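You operate a simulated robot arm through the tools that you are given. There is no shell and no other tool.

Carry out the task below with a simulated robot arm. There is one attempt and no reset: what you move stays moved.

JOB
Switch the cabinet on, then drives on, home the machine and load the ring program from the program card.
Fine: pull the stop button out before the drives.

Only the result counts: the job must be done as asked and must still hold three seconds after the hand-in. Knocking over, shifting, dropping, spilling or breaking anything else fails it.

ROBOT AND FRAMES
A 7-joint arm with a three-finger gripper, fixed in place. Base frame: the origin is on the floor under the middle of its stand, x ahead of it, y to its left, z up. Readings come in cm, degrees, newtons and seconds.
It reaches about 134.2 cm from its shoulder. Its first joint turns from -166.0 to 166.0 degrees. Payload 2.69 kg.
Tool frame: the origin (TCP) lies between the finger pads and is the grasp point; the fingertips stand 3 cm ahead of it; z points along the fingers, y is the line along which they close. The gripper opens to 12.8 cm; its body begins 11.7 cm behind the TCP.
Orientation is that of the tool frame in the base frame, as a unit quaternion [w, x, y, z]. With the fingers straight down and closing along the base's y, the tool's x points along the base's -x, its y along +y and its z along -z.

CONTROLS
- The arm moves only by the tool drive_tool. Its argument "targets" is a list of rows, each a list of 7 numbers: the shift along the tool's x, y, z in cm, then the turn, a rotation vector about the tool's x, y, z in degrees, then the gripper command, from -1 (fully open) to 1 (shut), values between in proportion. In form: [[dx, dy, dz, wx, wy, wz, claw], ...]. A call has 1 to 20 rows; each row shifts and turns the commanded pose from where the row before left it, along the tool's axes as they then stand. Rows are played at 5 a second. More than 5 cm and 8.6 degrees between two rows, or a gripper value outside its range, and nothing of the call is played. Where a pose cannot be reached the arm comes as near as it can. A force on the tool above 40 N (or 10 N above the force at the start of the call, whichever is more), or a blocked arm, ends the call early, and 0.2 s more pass. Each finger travels about 12.7 cm/s and halts on what it meets, pressing with about 36 N; the grip force reading is that of the motor and also rises with nothing between the fingers. The clock runs only during rows and for 0.2 s after the last one: add rows that do not move to give the fingers time. It gives the time, the measured TCP pose, the force on the tool (base axes), the opening and the grip force at its end, in the units of the frame above (readings bear some noise), with the torque about the TCP (base axes, N m) and any sound that the robot's microphone picked up, and new pictures: "views" is both (left out), scene, wrist or none.
- Cameras (640 x 400 px; columns grow to the right, rows downward): "scene" is fixed at [40.18, 50.11, 162.96]; the picture's right is [-0.20, -0.98, 0.00], its down [-0.82, 0.17, -0.54] and it looks along [0.53, -0.11, -0.84] (base axes); focal length 214 px, centre (320, 200). "wrist" rides on the gripper at [5.8, 5.4, -13.1] in the tool frame; the picture's right is [-0.68, 0.74, 0.00], its down [-0.62, -0.57, -0.55] and it looks along [-0.40, -0.37, 0.84] (tool axes); focal length 234 px, centre (320, 200). There is no depth. A picture from a camera that has moved, and an enlarged one, comes with that camera's place and axes in the base frame and with its lens.
- raise_lower(by): moves the trunk up (or, below 0, down) by that many cm; the arm rides with it, the base frame stays. It gives what a move gives, with no picture.
- inspect(camera, box): a new picture of the part [left, top, right, bottom] of that camera's present view, enlarged. It takes no simulated time.
- job_done(): hands the job in; it is judged then, once.

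Places have to be worked out from the pictures, the camera data and where the tool is seen. Open the gripper and draw the arm clear of the work before you hand the job in, unless the task says otherwise.

The tools are called after "Emit:" by a JSON object that holds its "name" and its "arguments". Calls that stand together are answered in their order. drive_tool: Moves the arm, as the interface text tells. Its arguments: {"type":"object","properties":{"targets":{"type":"array","items":{"type":"array","items":{"type":"number"}}},"views":{"type":"string","enum":["both","scene","wrist","none"]}},"required":["targets"]} The other tools are called the same way: raise_lower (by) moves the trunk up or down; inspect (camera, box) takes an enlarged picture of a part of a camera's view; job_done () hands the job in.

At the start:

```text
t: 0.0
tool_pos: [53.04, 45.41, 141.13]
ee_rot: [-0.001, -0.001, 1.0, -0.001]
wrist_force: [0.3, 0.6, 0.4]
ft_torque: [-0.01, -0.01, 0.01]
finger_gap: 12.8
grip_force: 0.1
trunk travel left (down, up): [-15.0, 20.0]
```

scene: 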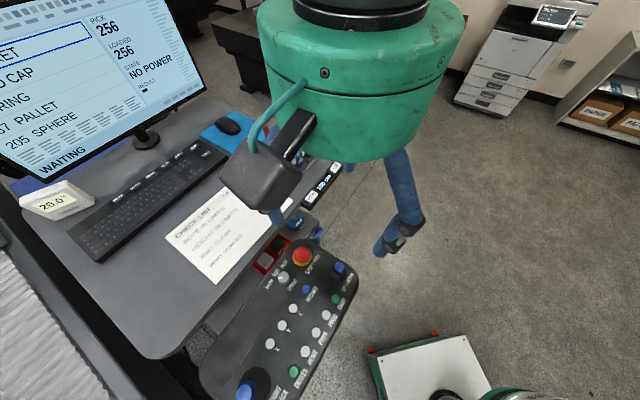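
wrist: 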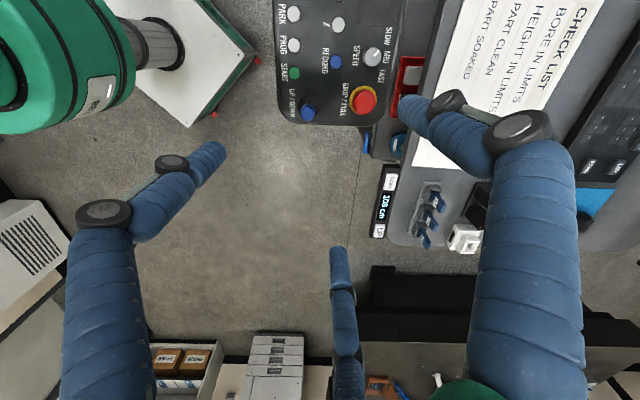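

The pictures show a control pendant with labelled buttons, a monitor, and a program list. I'll enlarge parts of both views before moving.

Emit:
{"name": "inspect", "arguments": {"camera": "scene", "box": [190, 220, 370, 400]}}

Emit:
{"name": "inspect", "arguments": {"camera": "scene", "box": [0, 0, 220, 220]}}

Emit:
{"name": "inspect", "arguments": {"camera": "wrist", "box": [260, 0, 420, 140]}}

Emit:
{"name": "inspect", "arguments": {"camera": "wrist", "box": [360, 60, 640, 270]}}

```text
2.22 times, centred on (280, 310) of scene
camera zoom: at [40.18, 50.11, 162.96], right [-0.2, -0.98, 0.0], down [-0.82, 0.17, -0.54], along [0.53, -0.11, -0.84], focal length 477 px, centre (409, -44)
```

zoom: 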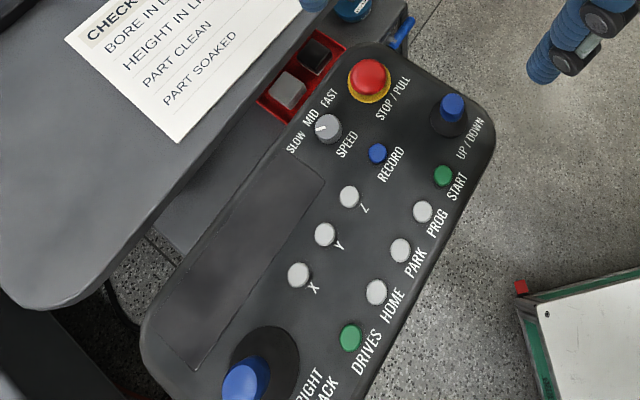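

```text
1.82 times, centred on (110, 110) of scene
camera zoom: at [40.18, 50.11, 162.96], right [-0.2, -0.98, 0.0], down [-0.82, 0.17, -0.54], along [0.53, -0.11, -0.84], focal length 390 px, centre (702, 364)
```

zoom: 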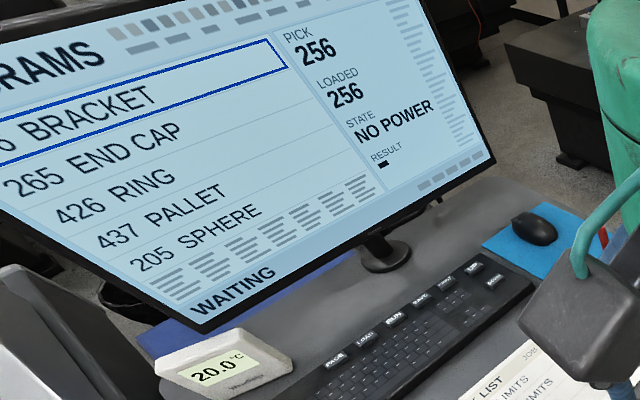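

```text
2.86 times, centred on (340, 70) of wrist
camera zoom: at [47.25, 50.64, 154.31], right [0.68, 0.74, 0.0], down [0.62, -0.57, 0.55], along [0.4, -0.37, -0.84], focal length 669 px, centre (263, 571)
```

zoom: 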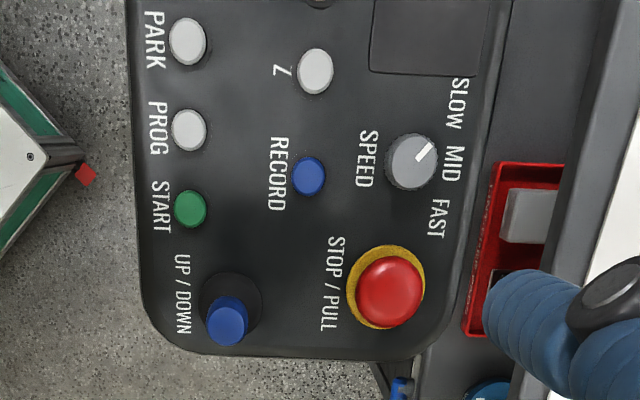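

```text
1.90 times, centred on (500, 165) of wrist
camera zoom: at [47.25, 50.64, 154.31], right [0.68, 0.74, 0.0], down [0.62, -0.57, 0.55], along [0.4, -0.37, -0.84], focal length 446 px, centre (-23, 267)
```

zoom: 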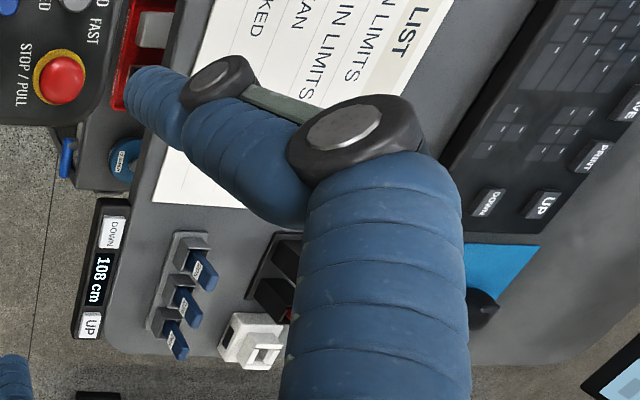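

The state reads "NO POWER", so the cabinet is still off. I'll enlarge the other parts of both views to find its switch and the program card.

Emit:
{"name": "inspect", "arguments": {"camera": "scene", "box": [0, 180, 200, 400]}}

Emit:
{"name": "inspect", "arguments": {"camera": "scene", "box": [430, 0, 640, 140]}}

Emit:
{"name": "inspect", "arguments": {"camera": "scene", "box": [150, 0, 350, 130]}}

Emit:
{"name": "inspect", "arguments": {"camera": "scene", "box": [200, 130, 350, 270]}}

Emit:
{"name": "inspect", "arguments": {"camera": "wrist", "box": [0, 180, 200, 400]}}

Emit:
{"name": "inspect", "arguments": {"camera": "wrist", "box": [350, 150, 500, 270]}}

Emit:
{"name": "inspect", "arguments": {"camera": "wrist", "box": [340, 280, 640, 400]}}

Emit:
{"name": "inspect", "arguments": {"camera": "wrist", "box": [560, 0, 640, 260]}}

```text
1.82 times, centred on (100, 290) of scene
camera zoom: at [40.18, 50.11, 162.96], right [-0.2, -0.98, 0.0], down [-0.82, 0.17, -0.54], along [0.53, -0.11, -0.84], focal length 390 px, centre (720, 36)
```

zoom: 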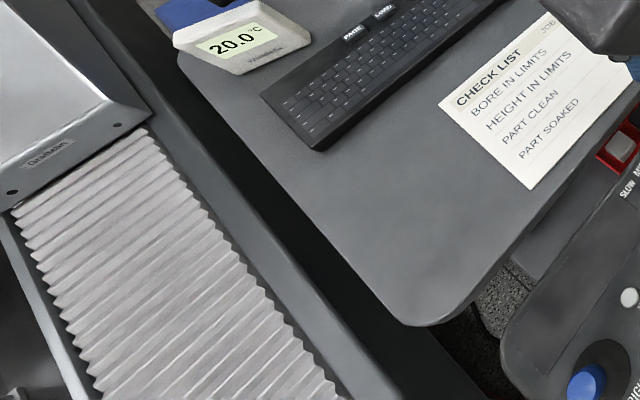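

```text
2.86 times, centred on (535, 70) of scene
camera zoom: at [40.18, 50.11, 162.96], right [-0.2, -0.98, 0.0], down [-0.82, 0.17, -0.54], along [0.53, -0.11, -0.84], focal length 613 px, centre (-294, 571)
```

zoom: 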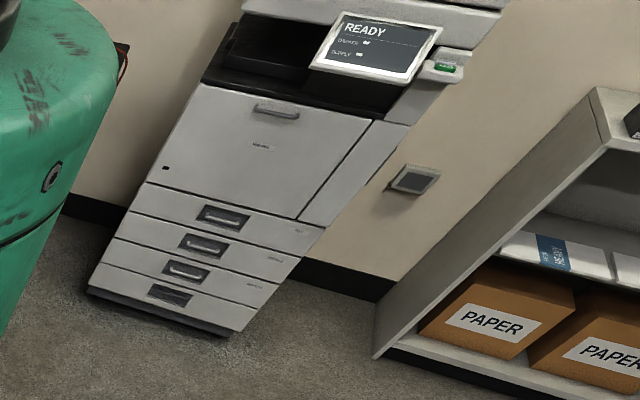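

```text
3.08 times, centred on (250, 65) of scene
camera zoom: at [40.18, 50.11, 162.96], right [-0.2, -0.98, 0.0], down [-0.82, 0.17, -0.54], along [0.53, -0.11, -0.84], focal length 660 px, centre (535, 615)
```

zoom: 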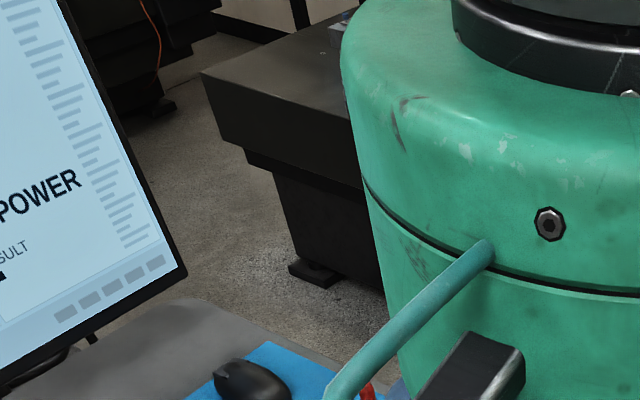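

```text
2.86 times, centred on (275, 200) of scene
camera zoom: at [40.18, 50.11, 162.96], right [-0.2, -0.98, 0.0], down [-0.82, 0.17, -0.54], along [0.53, -0.11, -0.84], focal length 613 px, centre (449, 200)
```

zoom: 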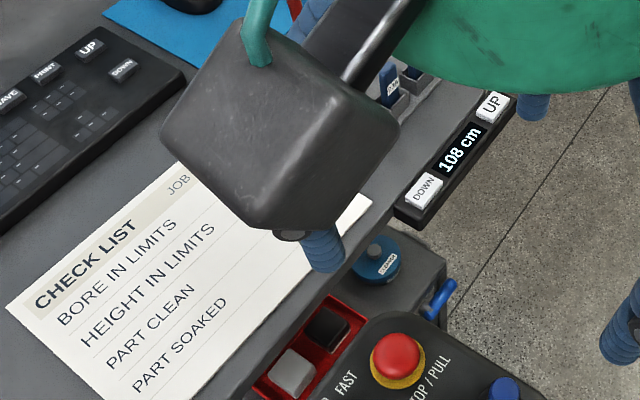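

```text
1.82 times, centred on (100, 290) of wrist
camera zoom: at [47.25, 50.64, 154.31], right [0.68, 0.74, 0.0], down [0.62, -0.57, 0.55], along [0.4, -0.37, -0.84], focal length 426 px, centre (720, 36)
```

zoom: 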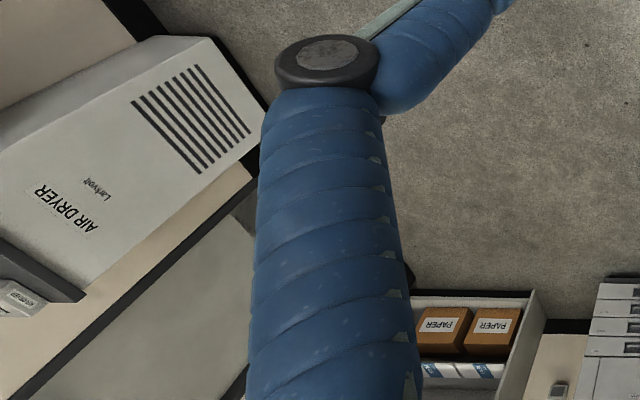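

```text
3.33 times, centred on (425, 210) of wrist
camera zoom: at [47.25, 50.64, 154.31], right [0.68, 0.74, 0.0], down [0.62, -0.57, 0.55], along [0.4, -0.37, -0.84], focal length 781 px, centre (-30, 167)
```

zoom: 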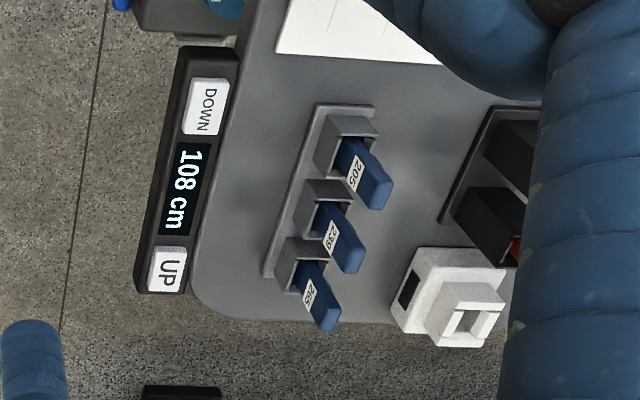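

```text
2.13 times, centred on (490, 340) of wrist
camera zoom: at [47.25, 50.64, 154.31], right [0.68, 0.74, 0.0], down [0.62, -0.57, 0.55], along [0.4, -0.37, -0.84], focal length 500 px, centre (-43, -99)
```

zoom: 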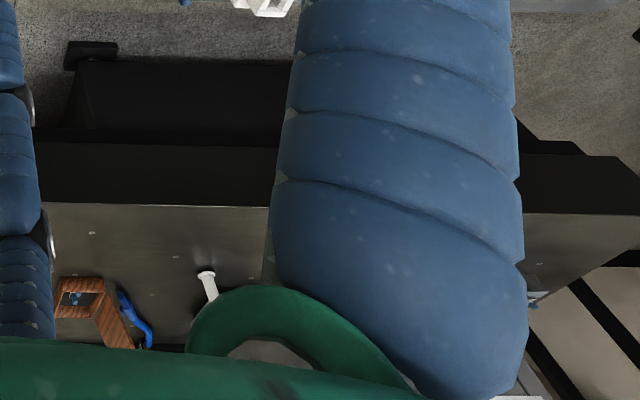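

```text
1.54 times, centred on (600, 130) of wrist
camera zoom: at [47.25, 50.64, 154.31], right [0.68, 0.74, 0.0], down [0.62, -0.57, 0.55], along [0.4, -0.37, -0.84], focal length 360 px, centre (-111, 308)
```

zoom: 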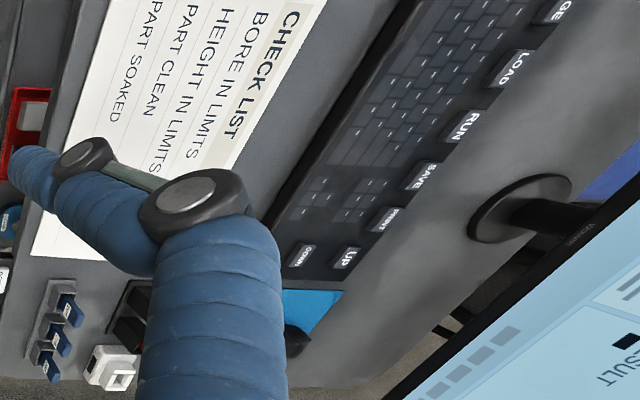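

Three numbered blue sticks sit in a rack, and the keyboard has UP, DOWN, LOAD and RUN keys. I still see neither the cabinet nor the program card, so I'll turn the tool about its own axis in place to look around with the wrist camera.

Emit:
{"name": "drive_tool", "arguments": {"targets": [[0, 0, 0, 0, 0, -8.5, -1], [0, 0, 0, 0, 0, -8.5, -1], [0, 0, 0, 0, 0, -8.5, -1], [0, 0, 0, 0, 0, -8.5, -1], [0, 0, 0, 0, 0, -8.5, -1], [0, 0, 0, 0, 0, -8.5, -1], [0, 0, 0, 0, 0, -8.5, -1], [0, 0, 0, 0, 0, -8.5, -1]], "views": "both"}}

```text
t: 1.8
tool_pos: [52.95, 45.41, 141.22]
ee_rot: [0.0, -0.56, 0.829, 0.0]
wrist_force: [0.2, -0.9, 0.0]
ft_torque: [0.01, -0.02, 0.03]
finger_gap: 12.84
grip_force: 0.1
trunk travel left (down, up): [-15.0, 20.0]
camera wrist: at [45.9, 41.82, 154.3], right [-0.43, 0.9, 0.0], down [0.75, 0.36, 0.55], along [0.49, 0.24, -0.84], focal length 234 px, centre (320, 200)
```

scene: 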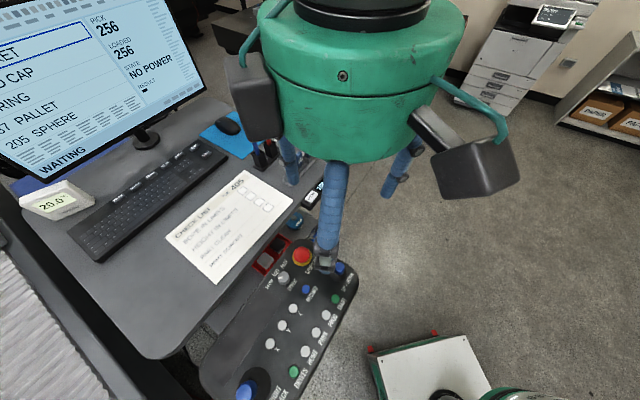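
wrist: 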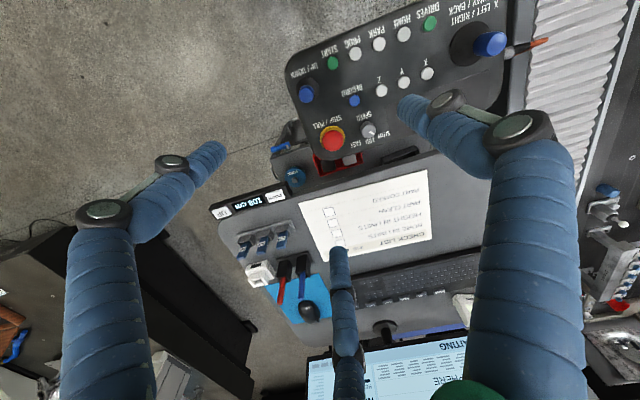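

The turn works and gives a wider view of the desk and the machine bed to its left. I'll keep turning to see the area further left and behind.

Emit:
{"name": "drive_tool", "arguments": {"targets": [[0, 0, 0, 0, 0, -8.5, -1], [0, 0, 0, 0, 0, -8.5, -1], [0, 0, 0, 0, 0, -8.5, -1], [0, 0, 0, 0, 0, -8.5, -1], [0, 0, 0, 0, 0, -8.5, -1], [0, 0, 0, 0, 0, -8.5, -1], [0, 0, 0, 0, 0, -8.5, -1], [0, 0, 0, 0, 0, -8.5, -1]], "views": "wrist"}}

Emit:
{"name": "inspect", "arguments": {"camera": "scene", "box": [140, 100, 350, 300]}}

```text
t: 3.6
tool_pos: [52.88, 45.4, 141.28]
ee_rot: [0.001, 0.928, -0.374, 0.0]
wrist_force: [1.1, 0.5, -0.3]
ft_torque: [-0.02, 0.02, -0.01]
finger_gap: 12.81
grip_force: 0.2
trunk travel left (down, up): [-15.0, 20.0]
camera wrist: at [53.59, 37.34, 154.33], right [-1.0, -0.06, 0.0], down [-0.05, 0.83, 0.55], along [-0.03, 0.55, -0.84], focal length 234 px, centre (320, 200)
```

wrist: 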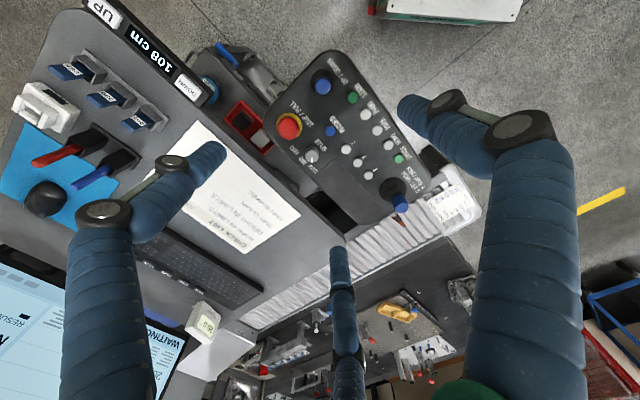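

```text
2.00 times, centred on (245, 200) of scene
camera zoom: at [40.18, 50.11, 162.96], right [-0.2, -0.98, 0.0], down [-0.82, 0.17, -0.54], along [0.53, -0.11, -0.84], focal length 429 px, centre (470, 200)
```

zoom: 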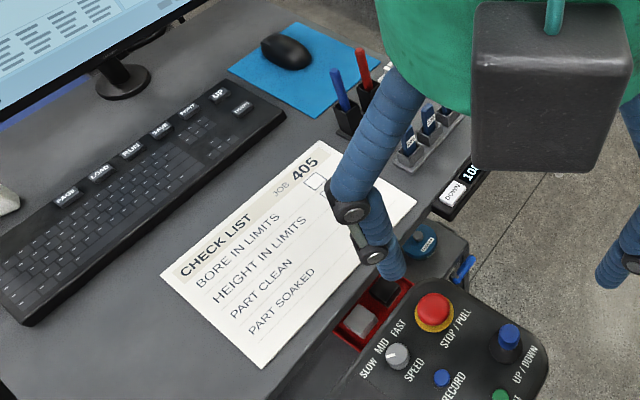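

The check list carries "JOB 405", and pens, number sticks and a blue round device are also visible. I'll tilt the tool upwards toward +y to look for the cabinet and the program card.

Emit:
{"name": "drive_tool", "arguments": {"targets": [[0, 0, 0, 6.1, -5.9, 0, -1], [0, 0, 0, 6.1, -5.9, 0, -1], [0, 0, 0, 6.1, -5.9, 0, -1], [0, 0, 0, 6.1, -5.9, 0, -1], [0, 0, 0, 6.1, -5.9, 0, -1]], "views": "both"}}

```text
t: 4.8
tool_pos: [53.01, 45.44, 141.37]
ee_rot: [-0.337, 0.864, -0.349, -0.136]
wrist_force: [0.4, 1.0, 0.2]
ft_torque: [-0.03, -0.06, 0.02]
finger_gap: 12.79
grip_force: 0.0
trunk travel left (down, up): [-15.0, 20.0]
camera wrist: at [53.58, 30.59, 145.58], right [-1.0, -0.04, -0.04], down [-0.05, 0.24, 0.97], along [-0.03, 0.97, -0.25], focal length 234 px, centre (320, 200)
```

scene: 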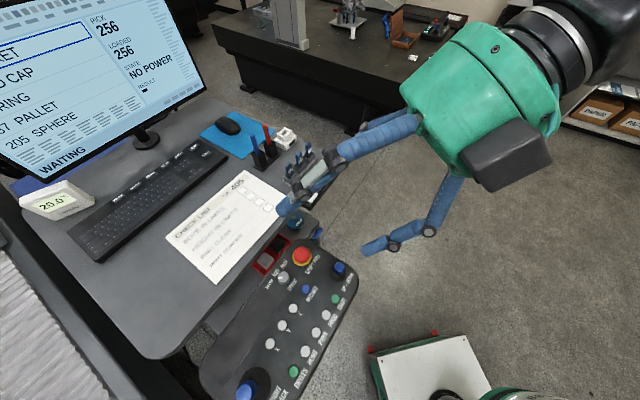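
wrist: 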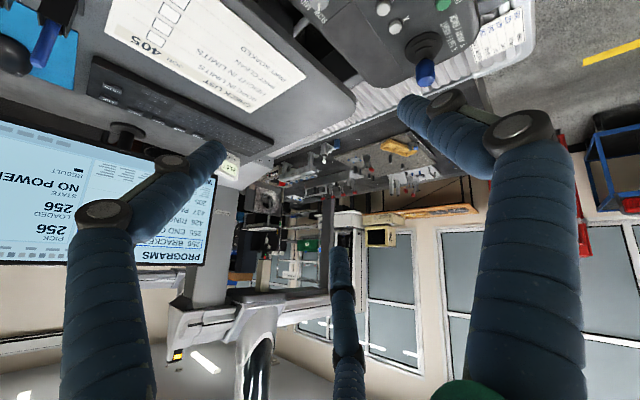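

A white sheet is visible beyond the pendant, at the upper right of this upside-down view. I'll enlarge that sheet and the background.

Emit:
{"name": "inspect", "arguments": {"camera": "wrist", "box": [440, 0, 560, 100]}}

Emit:
{"name": "inspect", "arguments": {"camera": "wrist", "box": [220, 120, 480, 290]}}

Emit:
{"name": "inspect", "arguments": {"camera": "wrist", "box": [0, 100, 230, 300]}}

Emit:
{"name": "inspect", "arguments": {"camera": "scene", "box": [230, 0, 480, 130]}}

Emit:
{"name": "inspect", "arguments": {"camera": "scene", "box": [200, 110, 360, 250]}}

```text
4.00 times, centred on (500, 50) of wrist
camera zoom: at [53.58, 30.59, 145.58], right [-1.0, -0.04, -0.04], down [-0.05, 0.24, 0.97], along [-0.03, 0.97, -0.25], focal length 937 px, centre (-400, 800)
```

zoom: 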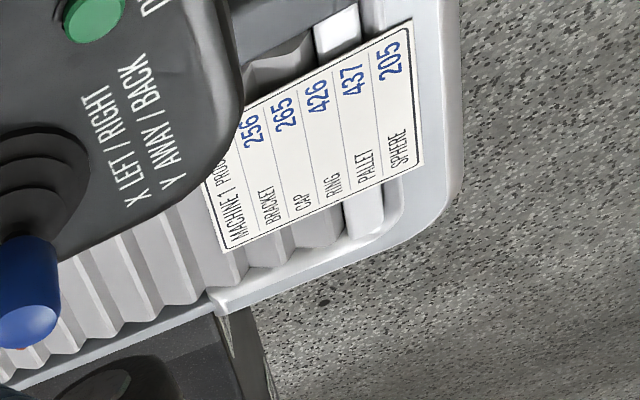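

```text
2.35 times, centred on (350, 205) of wrist
camera zoom: at [53.58, 30.59, 145.58], right [-1.0, -0.04, -0.04], down [-0.05, 0.24, 0.97], along [-0.03, 0.97, -0.25], focal length 551 px, centre (249, 188)
```

zoom: 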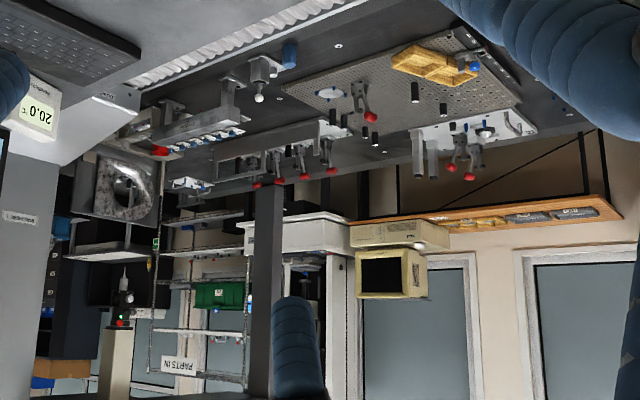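

```text
2.00 times, centred on (115, 200) of wrist
camera zoom: at [53.58, 30.59, 145.58], right [-1.0, -0.04, -0.04], down [-0.05, 0.24, 0.97], along [-0.03, 0.97, -0.25], focal length 468 px, centre (730, 200)
```

zoom: 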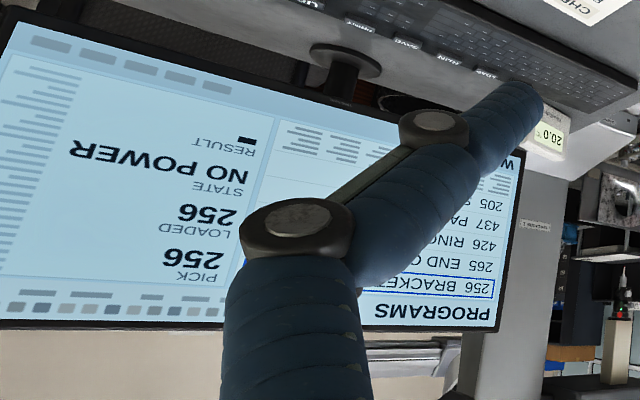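

```text
2.56 times, centred on (355, 65) of scene
camera zoom: at [40.18, 50.11, 162.96], right [-0.2, -0.98, 0.0], down [-0.82, 0.17, -0.54], along [0.53, -0.11, -0.84], focal length 549 px, centre (230, 546)
```

zoom: 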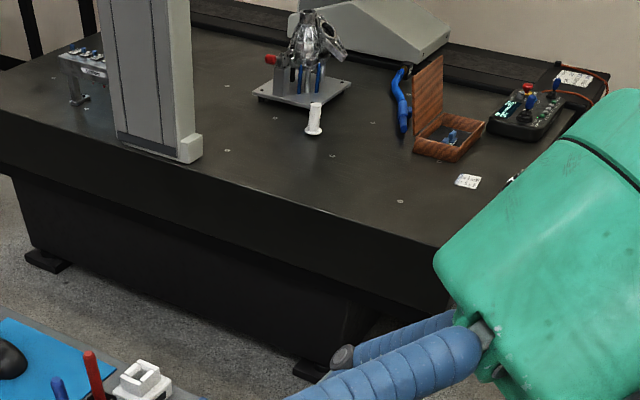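

```text
2.86 times, centred on (280, 180) of scene
camera zoom: at [40.18, 50.11, 162.96], right [-0.2, -0.98, 0.0], down [-0.82, 0.17, -0.54], along [0.53, -0.11, -0.84], focal length 613 px, centre (434, 257)
```

zoom: 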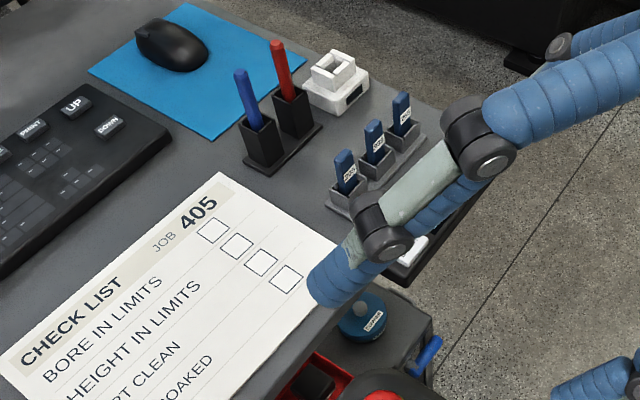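

The program card lies on the bellows by the pendant: "MACHINE 1 PROGRAMS", with RING = 426, matching the screen list. The cabinet is still unseen, so I'll pan the camera counter-clockwise in place to look left and behind.

Emit:
{"name": "drive_tool", "arguments": {"targets": [[-1.58, 1.53, 0, -4.0, -4.14, -6.26, -1], [-1.58, 1.53, 0, -4.0, -4.14, -6.26, -1], [-1.58, 1.53, 0, -4.0, -4.14, -6.26, -1], [-1.58, 1.53, 0, -4.0, -4.14, -6.26, -1], [-1.58, 1.53, 0, -4.0, -4.14, -6.26, -1], [-1.58, 1.53, 0, -4.0, -4.14, -6.26, -1]], "views": "both"}}

```text
t: 6.2
tool_pos: [41.15, 40.86, 141.16]
ee_rot: [-0.243, 0.93, 0.058, -0.269]
wrist_force: [0.3, 0.6, -0.6]
ft_torque: [-0.03, -0.01, 0.0]
finger_gap: 12.81
grip_force: 0.1
trunk travel left (down, up): [-15.0, 20.0]
camera wrist: at [52.98, 31.85, 145.56], right [-0.59, -0.81, -0.04], down [-0.22, 0.12, 0.97], along [-0.78, 0.58, -0.25], focal length 234 px, centre (320, 200)
```

scene: 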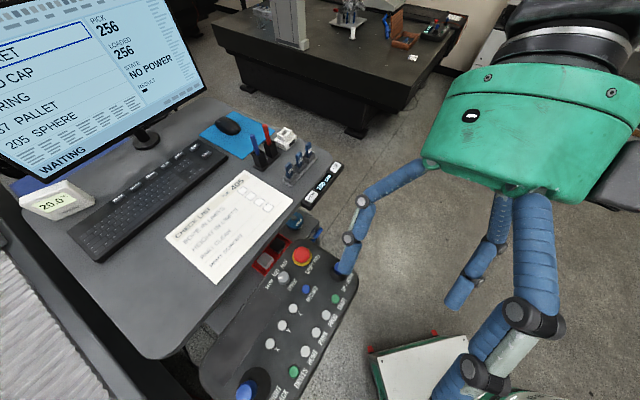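
wrist: 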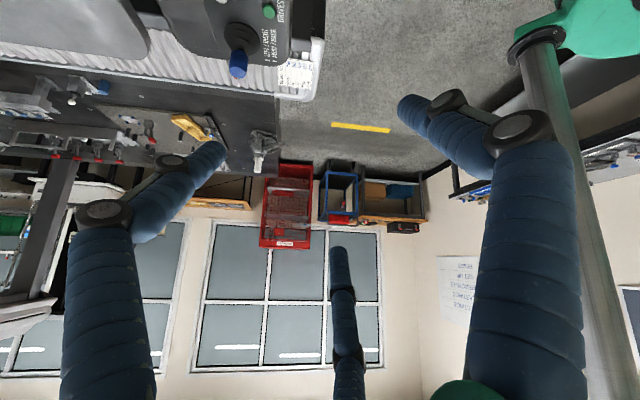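

This direction shows windows, carts and wall signs but no cabinet nearby. I'll enlarge the right side and the card.

Emit:
{"name": "inspect", "arguments": {"camera": "wrist", "box": [400, 0, 640, 330]}}

Emit:
{"name": "inspect", "arguments": {"camera": "wrist", "box": [220, 20, 340, 120]}}

```text
1.21 times, centred on (520, 165) of wrist
camera zoom: at [52.98, 31.85, 145.56], right [-0.59, -0.81, -0.04], down [-0.22, 0.12, 0.97], along [-0.78, 0.58, -0.25], focal length 284 px, centre (78, 242)
```

zoom: 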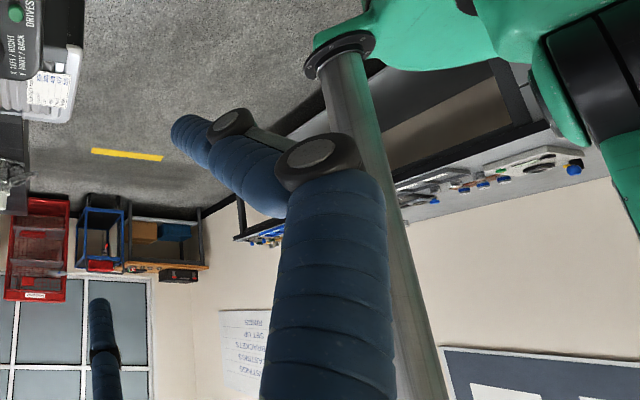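

```text
4.00 times, centred on (280, 70) of wrist
camera zoom: at [52.98, 31.85, 145.56], right [-0.59, -0.81, -0.04], down [-0.22, 0.12, 0.97], along [-0.78, 0.58, -0.25], focal length 937 px, centre (480, 720)
```

zoom: 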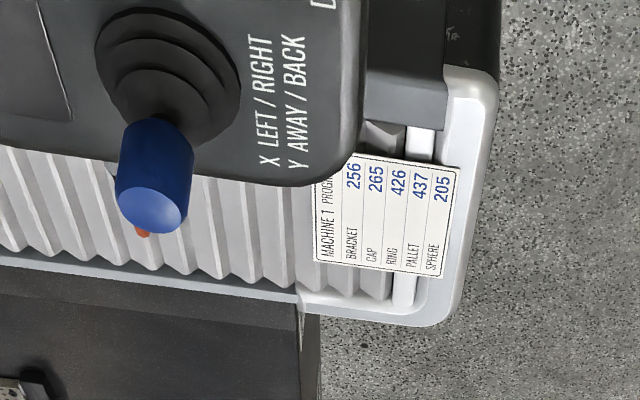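

No cabinet this way either, but the dark box next to the pendant has a blue knob and lever worth a closer look. I'll reverse the pan, tilt and part of the turn so the tool points down over the desk edge.

Emit:
{"name": "drive_tool", "arguments": {"targets": [[1.58, -1.53, 0, 4.0, 4.14, 6.26, -1], [1.58, -1.53, 0, 4.0, 4.14, 6.26, -1], [1.58, -1.53, 0, 4.0, 4.14, 6.26, -1], [1.58, -1.53, 0, 4.0, 4.14, 6.26, -1], [1.58, -1.53, 0, 4.0, 4.14, 6.26, -1], [1.58, -1.53, 0, 4.0, 4.14, 6.26, -1], [0, 0, 0, -6.1, 5.9, 0, -1], [0, 0, 0, -6.1, 5.9, 0, -1], [0, 0, 0, -6.1, 5.9, 0, -1], [0, 0, 0, -6.1, 5.9, 0, -1], [0, 0, 0, -6.1, 5.9, 0, -1], [0, 0, 0, 0, 0, 8.5, -1], [0, 0, 0, 0, 0, 8.5, -1], [0, 0, 0, 0, 0, 8.5, -1], [0, 0, 0, 0, 0, 8.5, -1], [0, 0, 0, 0, 0, 8.5, -1], [0, 0, 0, 0, 0, 8.5, -1], [0, 0, 0, 0, 0, 8.5, -1], [0, 0, 0, 0, 0, 8.5, -1]], "views": "none"}}

```text
t: 10.2
tool_pos: [52.05, 47.08, 141.13]
ee_rot: [0.0, -0.558, 0.83, 0.0]
wrist_force: [-0.1, -0.3, 0.1]
ft_torque: [0.03, 0.03, 0.03]
finger_gap: 12.8
grip_force: 0.1
trunk travel left (down, up): [-15.0, 20.0]
```

The tool points straight down again at z 141. I'll lower it about 16 cm to bring the camera near the box with the blue knob, while staying above the pendant.

Emit:
{"name": "drive_tool", "arguments": {"targets": [[0.41, -0.98, 4, 0, 0, 0, -1], [0.41, -0.98, 4, 0, 0, 0, -1], [0.41, -0.98, 4, 0, 0, 0, -1], [0.41, -0.98, 4, 0, 0, 0, -1]], "views": "both"}}

```text
t: 11.2
tool_pos: [55.26, 44.11, 125.22]
ee_rot: [0.0, -0.56, 0.829, 0.001]
wrist_force: [-0.3, 0.0, 0.4]
ft_torque: [-0.01, -0.04, -0.01]
finger_gap: 12.79
grip_force: 0.0
trunk travel left (down, up): [-15.0, 20.0]
camera wrist: at [48.1, 40.59, 138.31], right [-0.43, 0.9, 0.0], down [0.75, 0.36, 0.55], along [0.5, 0.24, -0.84], focal length 234 px, centre (320, 200)
```

scene: 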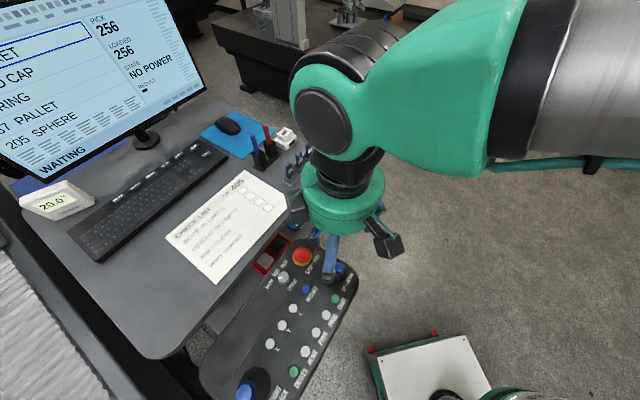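
wrist: 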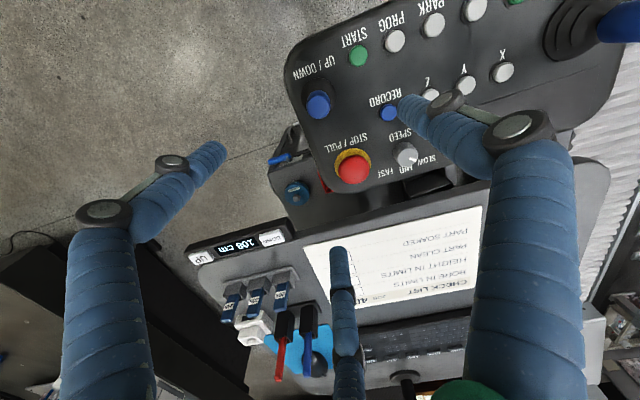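

Emit:
{"name": "inspect", "arguments": {"camera": "wrist", "box": [250, 110, 350, 220]}}

Emit:
{"name": "inspect", "arguments": {"camera": "wrist", "box": [180, 220, 340, 340]}}

Emit:
{"name": "inspect", "arguments": {"camera": "wrist", "box": [280, 0, 560, 200]}}

```text
3.64 times, centred on (300, 165) of wrist
camera zoom: at [48.1, 40.59, 138.31], right [-0.43, 0.9, 0.0], down [0.75, 0.36, 0.55], along [0.5, 0.24, -0.84], focal length 852 px, centre (393, 327)
```

zoom: 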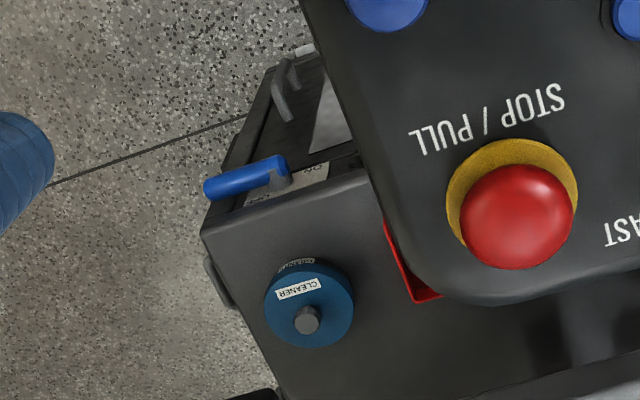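

```text
3.33 times, centred on (260, 280) of wrist
camera zoom: at [48.1, 40.59, 138.31], right [-0.43, 0.9, 0.0], down [0.75, 0.36, 0.55], along [0.5, 0.24, -0.84], focal length 781 px, centre (520, -67)
```

zoom: 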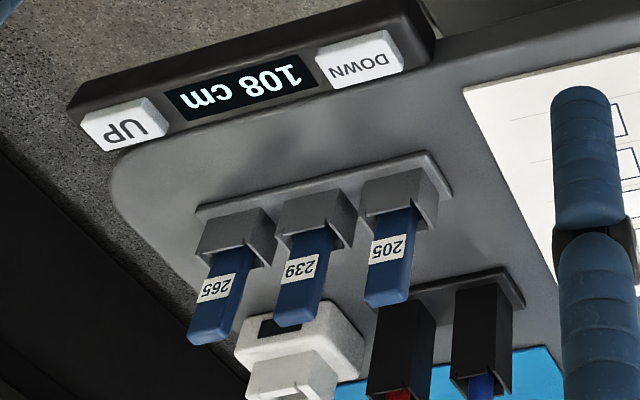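

```text
2.00 times, centred on (420, 100) of wrist
camera zoom: at [48.1, 40.59, 138.31], right [-0.43, 0.9, 0.0], down [0.75, 0.36, 0.55], along [0.5, 0.24, -0.84], focal length 468 px, centre (120, 400)
```

zoom: 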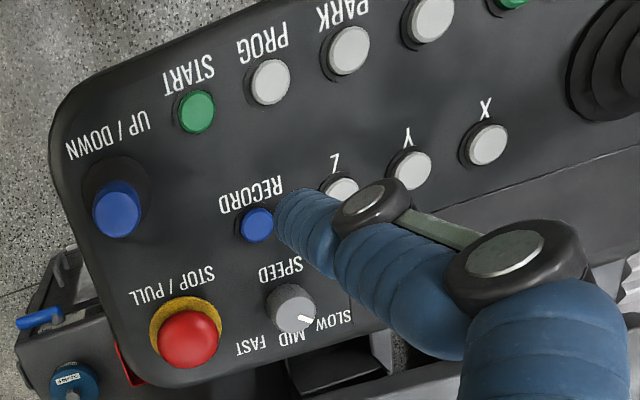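

The blue puck is a bottle labelled CLEANER, standing on a dark box below the desk that has a blue lever and labels on its front. That box is likely the cabinet, so I'll move right of the pendant, go lower, and tilt the camera at its front.

Emit:
{"name": "drive_tool", "arguments": {"targets": [[4.28, 0.42, 0, 0, 0, 0, -1], [4.28, 0.42, 0, 0, 0, 0, -1], [4.28, 0.42, 0, 0, 0, 0, -1], [4.28, 0.42, 0, 0, 0, 0, -1], [4.28, 0.42, 0, 0, 0, 0, -1], [0, 0, 4.67, 0, 0, 0, -1], [0, 0, 4.67, 0, 0, 0, -1], [0, 0, 4.67, 0, 0, 0, -1], [0, 0, 4.67, 0, 0, 0, -1], [0, 0, 4.67, 0, 0, 0, -1], [0, 0, 4.67, 0, 0, 0, -1], [0, 0, 0, 5.7, -6.27, 0, -1], [0, 0, 0, 5.7, -6.27, 0, -1], [0, 0, 0, 5.7, -6.27, 0, -1]], "views": "both"}}

```text
t: 14.2
tool_pos: [45.2, 25.12, 97.13]
ee_rot: [0.219, -0.546, 0.808, -0.032]
wrist_force: [3.2, 2.2, 9.0]
ft_torque: [-0.38, 0.66, -0.07]
finger_gap: 12.78
grip_force: 0.3
trunk travel left (down, up): [-15.0, 20.0]
camera wrist: at [33.81, 19.43, 105.61], right [-0.43, 0.9, 0.0], down [0.47, 0.22, 0.86], along [0.77, 0.37, -0.52], focal length 234 px, centre (320, 200)
```

scene: 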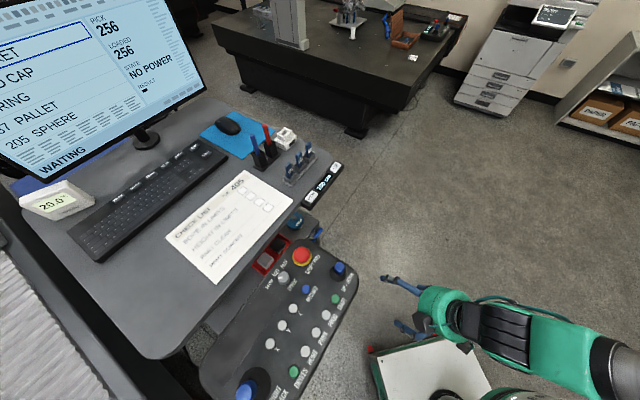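
wrist: 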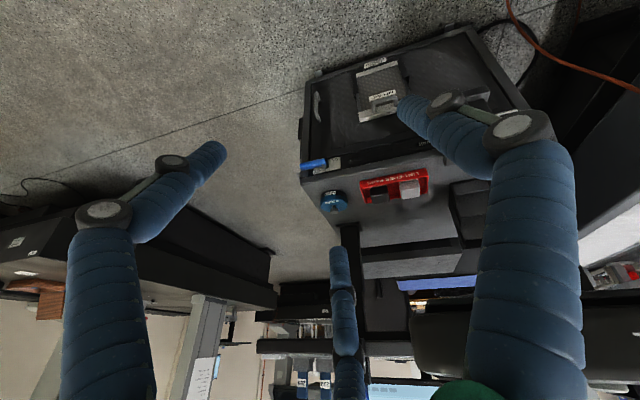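

The cabinet is clear now: front panel, a blue lever, a metal block with a label, and a red tray on top. A force of about 9 N is reading, so I'll enlarge the view and see whether anything is touching.

Emit:
{"name": "inspect", "arguments": {"camera": "wrist", "box": [280, 10, 540, 260]}}

Emit:
{"name": "inspect", "arguments": {"camera": "scene", "box": [340, 240, 640, 400]}}

Emit:
{"name": "drive_tool", "arguments": {"targets": [[0, 0, 0, 0, 0, 0, -1]], "views": "none"}}

```text
1.60 times, centred on (410, 135) of wrist
camera zoom: at [33.81, 19.43, 105.61], right [-0.43, 0.9, 0.0], down [0.47, 0.22, 0.86], along [0.77, 0.37, -0.52], focal length 375 px, centre (176, 304)
```

zoom: 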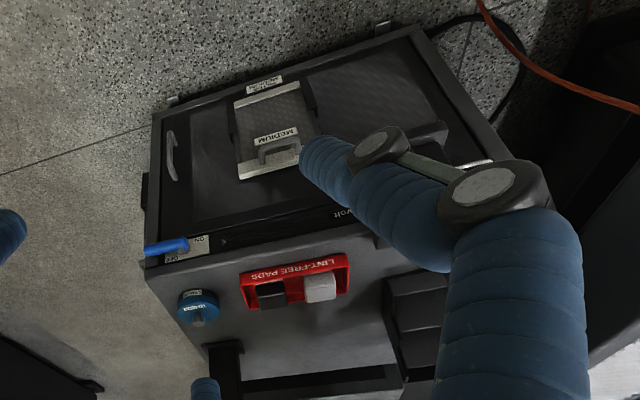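

```text
2.13 times, centred on (490, 320) of scene
camera zoom: at [40.18, 50.11, 162.96], right [-0.2, -0.98, 0.0], down [-0.82, 0.17, -0.54], along [0.53, -0.11, -0.84], focal length 458 px, centre (-43, -56)
```

zoom: 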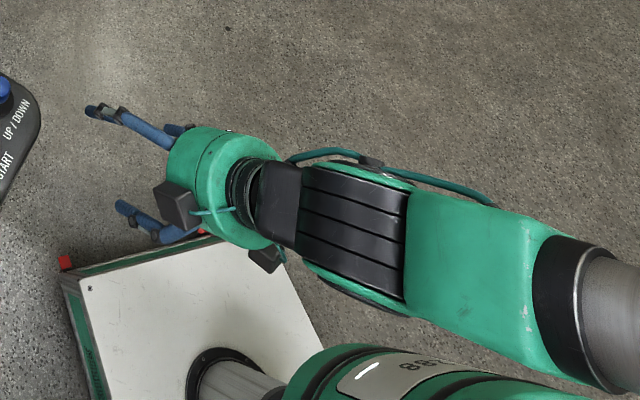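

```text
t: 14.6
tool_pos: [45.16, 25.08, 97.22]
ee_rot: [0.218, -0.545, 0.809, -0.032]
wrist_force: [0.4, -0.3, 0.8]
ft_torque: [-0.01, -0.01, -0.01]
finger_gap: 12.8
grip_force: 0.0
trunk travel left (down, up): [-15.0, 20.0]
```

The force has dropped to zero, so it was only motion. From two views I place the lever near (86, 42, 58), beside ON/OFF labels; I'll move the camera closer to read them.

Emit:
{"name": "drive_tool", "arguments": {"targets": [[0.39, -1.11, 4.28, 0, 0, 0, -1], [0.39, -1.11, 4.28, 0, 0, 0, -1], [0.39, -1.11, 4.28, 0, 0, 0, -1], [0.39, -1.11, 4.28, 0, 0, 0, -1], [0.39, -1.11, 4.28, 0, 0, 0, -1], [0.39, -1.11, 4.28, 0, 0, 0, -1], [0, 0, 0, 0, 0, 0, -1]], "views": "both"}}

Emit:
{"name": "inspect", "arguments": {"camera": "wrist", "box": [240, 100, 420, 300]}}

```text
t: 16.2
tool_pos: [60.21, 25.05, 75.1]
ee_rot: [0.218, -0.545, 0.809, -0.032]
wrist_force: [0.1, 0.9, -0.8]
ft_torque: [0.0, 0.05, 0.0]
finger_gap: 12.77
grip_force: 0.0
trunk travel left (down, up): [-15.0, 20.0]
camera wrist: at [48.81, 19.35, 83.6], right [-0.43, 0.9, 0.0], down [0.47, 0.22, 0.85], along [0.77, 0.37, -0.52], focal length 234 px, centre (320, 200)
```

scene: 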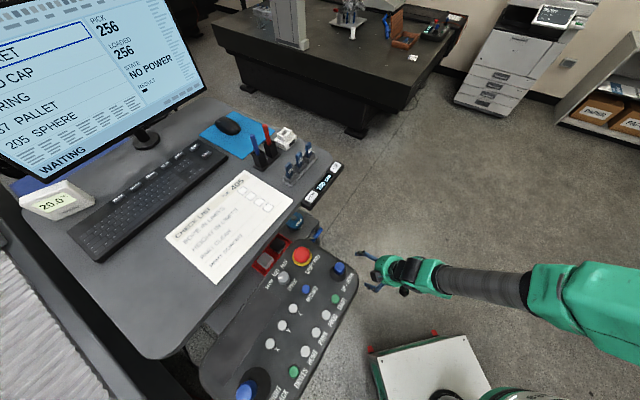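
wrist: 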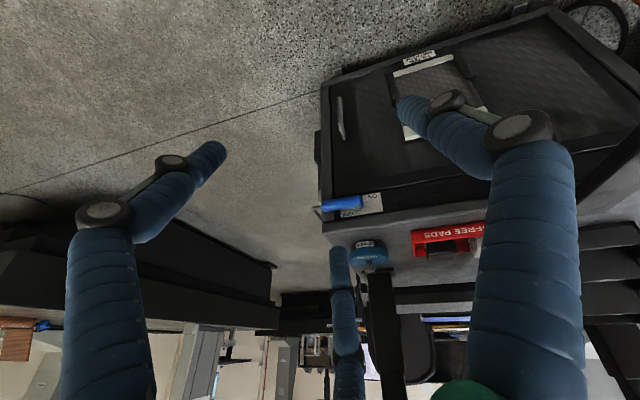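

```text
2.00 times, centred on (330, 200) of wrist
camera zoom: at [48.81, 19.35, 83.6], right [-0.43, 0.9, 0.0], down [0.47, 0.22, 0.85], along [0.77, 0.37, -0.52], focal length 468 px, centre (300, 200)
```

zoom: 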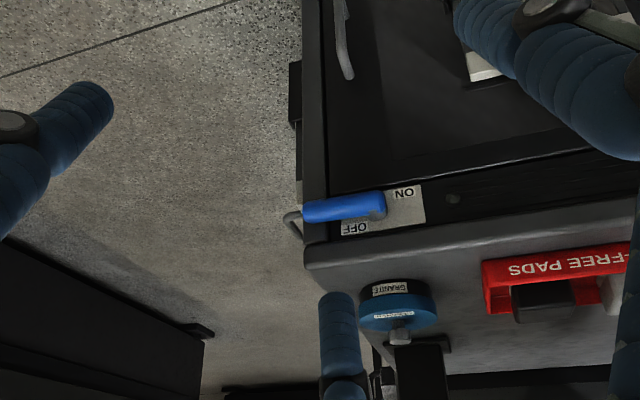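

The plate behind the lever reads OFF at one end and ON at the other, and the handle lies horizontal, with its pivot at about (81.4, 43.5, 60) and its tip at about (86.5, 38.2, 60). I'll close the gripper to see the shape of the shut fingertips.

Emit:
{"name": "drive_tool", "arguments": {"targets": [[0, 0, 0, 0, 0, 0, 1], [0, 0, 0, 0, 0, 0, 1], [0, 0, 0, 0, 0, 0, 1], [0, 0, 0, 0, 0, 0, 1], [0, 0, 0, 0, 0, 0, 1]], "views": "both"}}

Emit:
{"name": "inspect", "arguments": {"camera": "scene", "box": [330, 220, 470, 320]}}

Emit:
{"name": "inspect", "arguments": {"camera": "wrist", "box": [260, 100, 460, 260]}}

```text
t: 17.4
tool_pos: [60.15, 25.03, 75.22]
ee_rot: [0.217, -0.546, 0.809, -0.031]
wrist_force: [-0.2, 0.0, 0.1]
ft_torque: [0.05, 0.0, 0.02]
finger_gap: 0.19
grip_force: 31.7
trunk travel left (down, up): [-15.0, 20.0]
camera wrist: at [48.74, 19.35, 83.67], right [-0.43, 0.9, 0.0], down [0.47, 0.22, 0.85], along [0.77, 0.37, -0.52], focal length 234 px, centre (320, 200)
```

scene: 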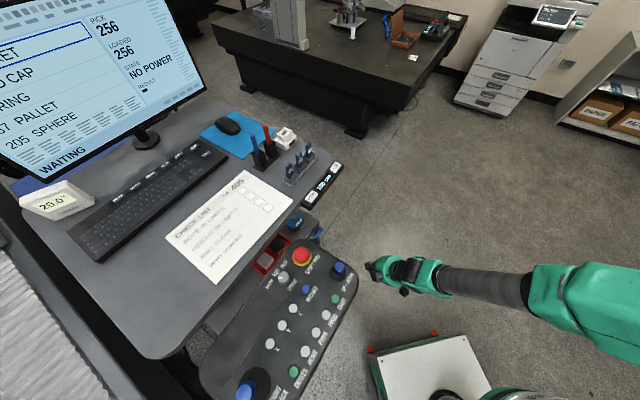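
wrist: 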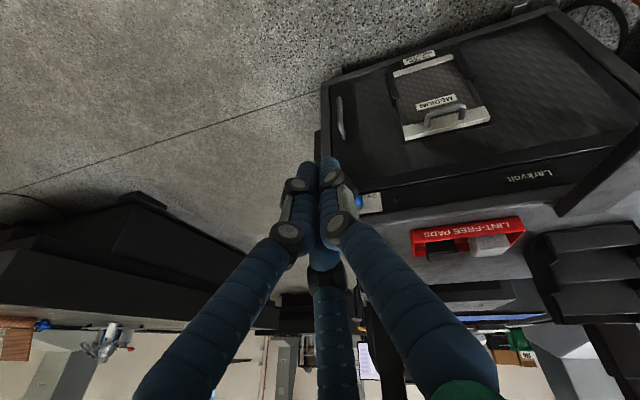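

```text
4.00 times, centred on (400, 270) of scene
camera zoom: at [40.18, 50.11, 162.96], right [-0.2, -0.98, 0.0], down [-0.82, 0.17, -0.54], along [0.53, -0.11, -0.84], focal length 858 px, centre (0, -80)
```

zoom: 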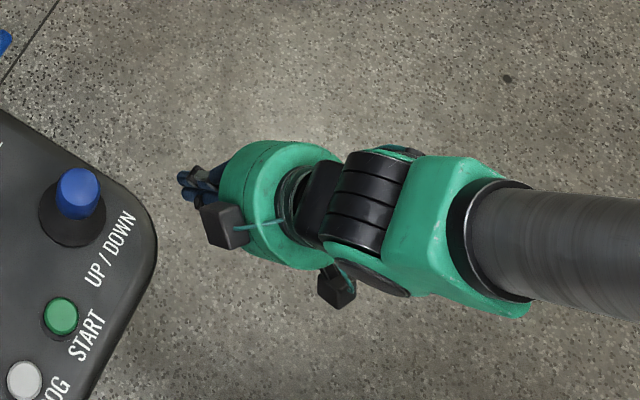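

```text
2.50 times, centred on (360, 180) of wrist
camera zoom: at [48.74, 19.35, 83.67], right [-0.43, 0.9, 0.0], down [0.47, 0.22, 0.85], along [0.77, 0.37, -0.52], focal length 585 px, centre (220, 250)
```

zoom: 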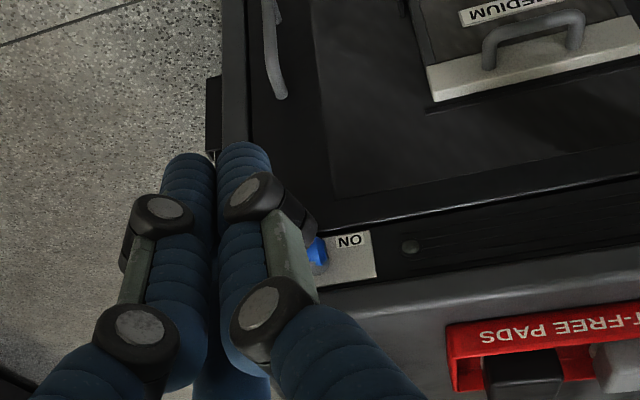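

Closed, the fingers form a bundle about 4 cm wide, good for pushing the lever. I'll reopen and reorient the tool toward the cabinet panel (heading about 45°), so the wrist camera looks at it almost squarely.

Emit:
{"name": "drive_tool", "arguments": {"targets": [[0, 0, 0, -2.12, -1.93, -6.02, -1], [0, 0, 0, -2.12, -1.93, -6.02, -1], [0, 0, 0, -2.12, -1.93, -6.02, -1], [0, 0, 0, 5.03, -5.53, 0, -1], [0, 0, 0, 5.03, -5.53, 0, -1], [0, 0, 0, 5.03, -5.53, 0, -1], [0, 0, 0, 5.03, -5.53, 0, -1], [0, 0, 0, 0, 0, 0, -1]], "views": "both"}}

Emit:
{"name": "inspect", "arguments": {"camera": "wrist", "box": [200, 100, 420, 300]}}

```text
t: 19.2
tool_pos: [60.18, 25.07, 75.22]
ee_rot: [0.465, -0.614, 0.638, 0.013]
wrist_force: [-0.3, -0.7, 0.1]
ft_torque: [0.0, 0.01, 0.01]
finger_gap: 12.78
grip_force: 0.0
trunk travel left (down, up): [-15.0, 20.0]
camera wrist: at [49.63, 14.02, 76.08], right [-0.71, 0.7, 0.0], down [0.02, 0.01, 1.0], along [0.7, 0.71, -0.02], focal length 234 px, centre (320, 200)
```

scene: 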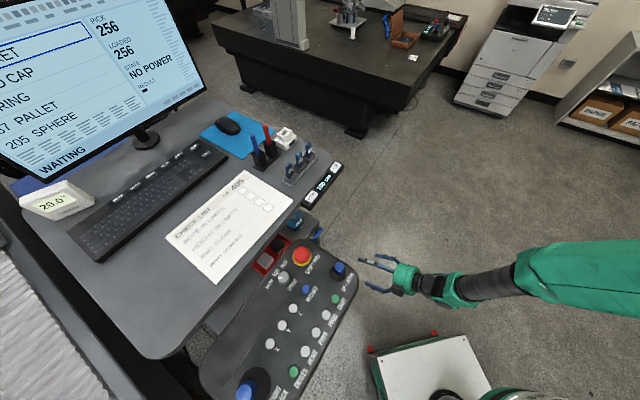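
wrist: 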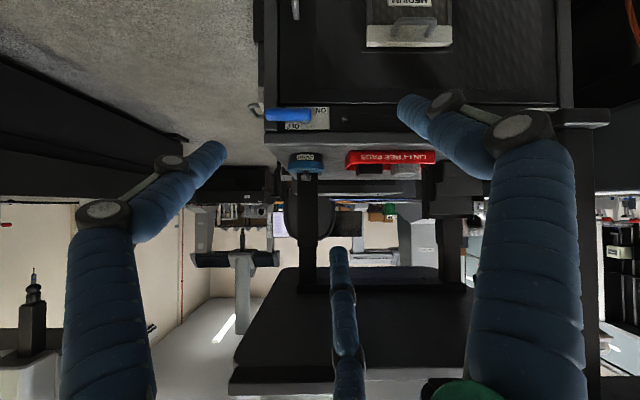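

```text
2.00 times, centred on (310, 200) of wrist
camera zoom: at [49.63, 14.02, 76.08], right [-0.71, 0.7, 0.0], down [0.02, 0.01, 1.0], along [0.7, 0.71, -0.02], focal length 468 px, centre (340, 200)
```

zoom: 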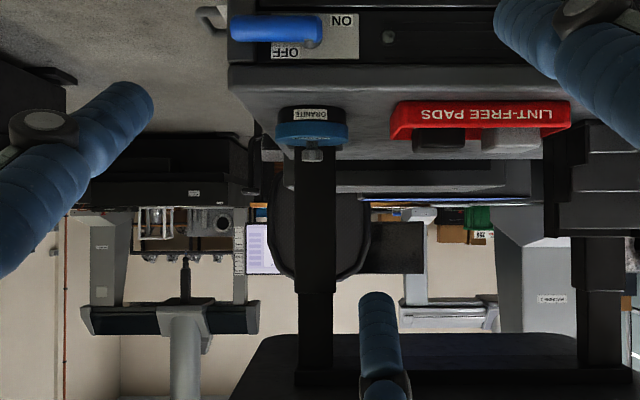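

The panel is now seen square-on. Triangulating again puts the lever pivot near (87, 47, 56.5) and the handle tip near (93.5, 42, 56.5), so I'll move down and closer to see it in detail.

Emit:
{"name": "drive_tool", "arguments": {"targets": [[1.14, 1.03, 3.83, 0, 0, 0, -1], [1.14, 1.03, 3.83, 0, 0, 0, -1], [1.14, 1.03, 3.83, 0, 0, 0, -1], [1.14, 1.03, 3.83, 0, 0, 0, -1], [1.14, 1.03, 3.83, 0, 0, 0, -1], [0, 0, 0, 0, 0, 0, -1]], "views": "both"}}

Emit:
{"name": "inspect", "arguments": {"camera": "wrist", "box": [200, 100, 420, 300]}}

```text
t: 20.6
tool_pos: [68.25, 33.23, 57.84]
ee_rot: [0.464, -0.616, 0.637, 0.014]
wrist_force: [-0.1, 0.7, -0.3]
ft_torque: [0.04, -0.01, -0.02]
finger_gap: 12.8
grip_force: 0.1
trunk travel left (down, up): [-15.0, 20.0]
camera wrist: at [57.55, 22.22, 58.89], right [-0.71, 0.7, 0.0], down [0.02, 0.01, 1.0], along [0.7, 0.71, -0.02], focal length 234 px, centre (320, 200)
```

scene: 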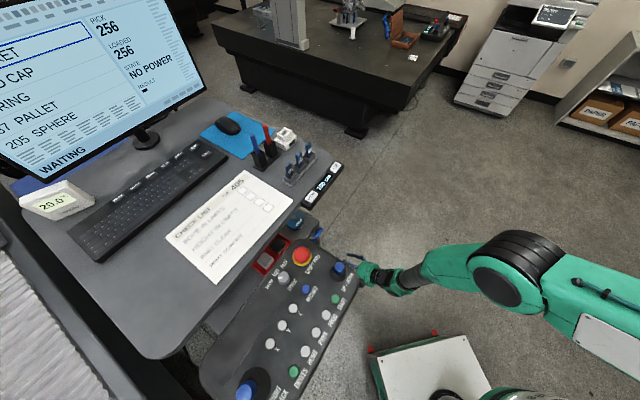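
wrist: 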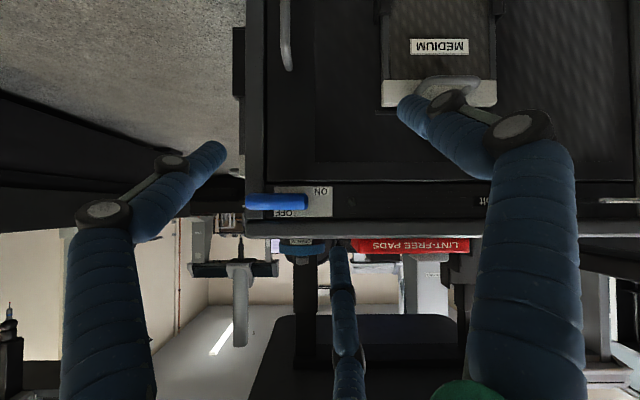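

```text
2.00 times, centred on (310, 200) of wrist
camera zoom: at [57.55, 22.22, 58.89], right [-0.71, 0.7, 0.0], down [0.02, 0.01, 1.0], along [0.7, 0.71, -0.02], focal length 468 px, centre (340, 200)
```

zoom: 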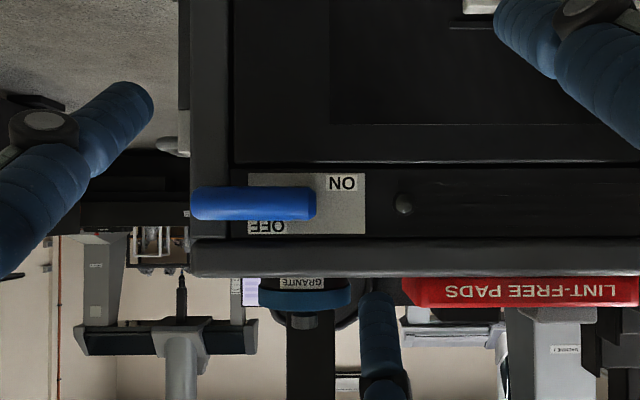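

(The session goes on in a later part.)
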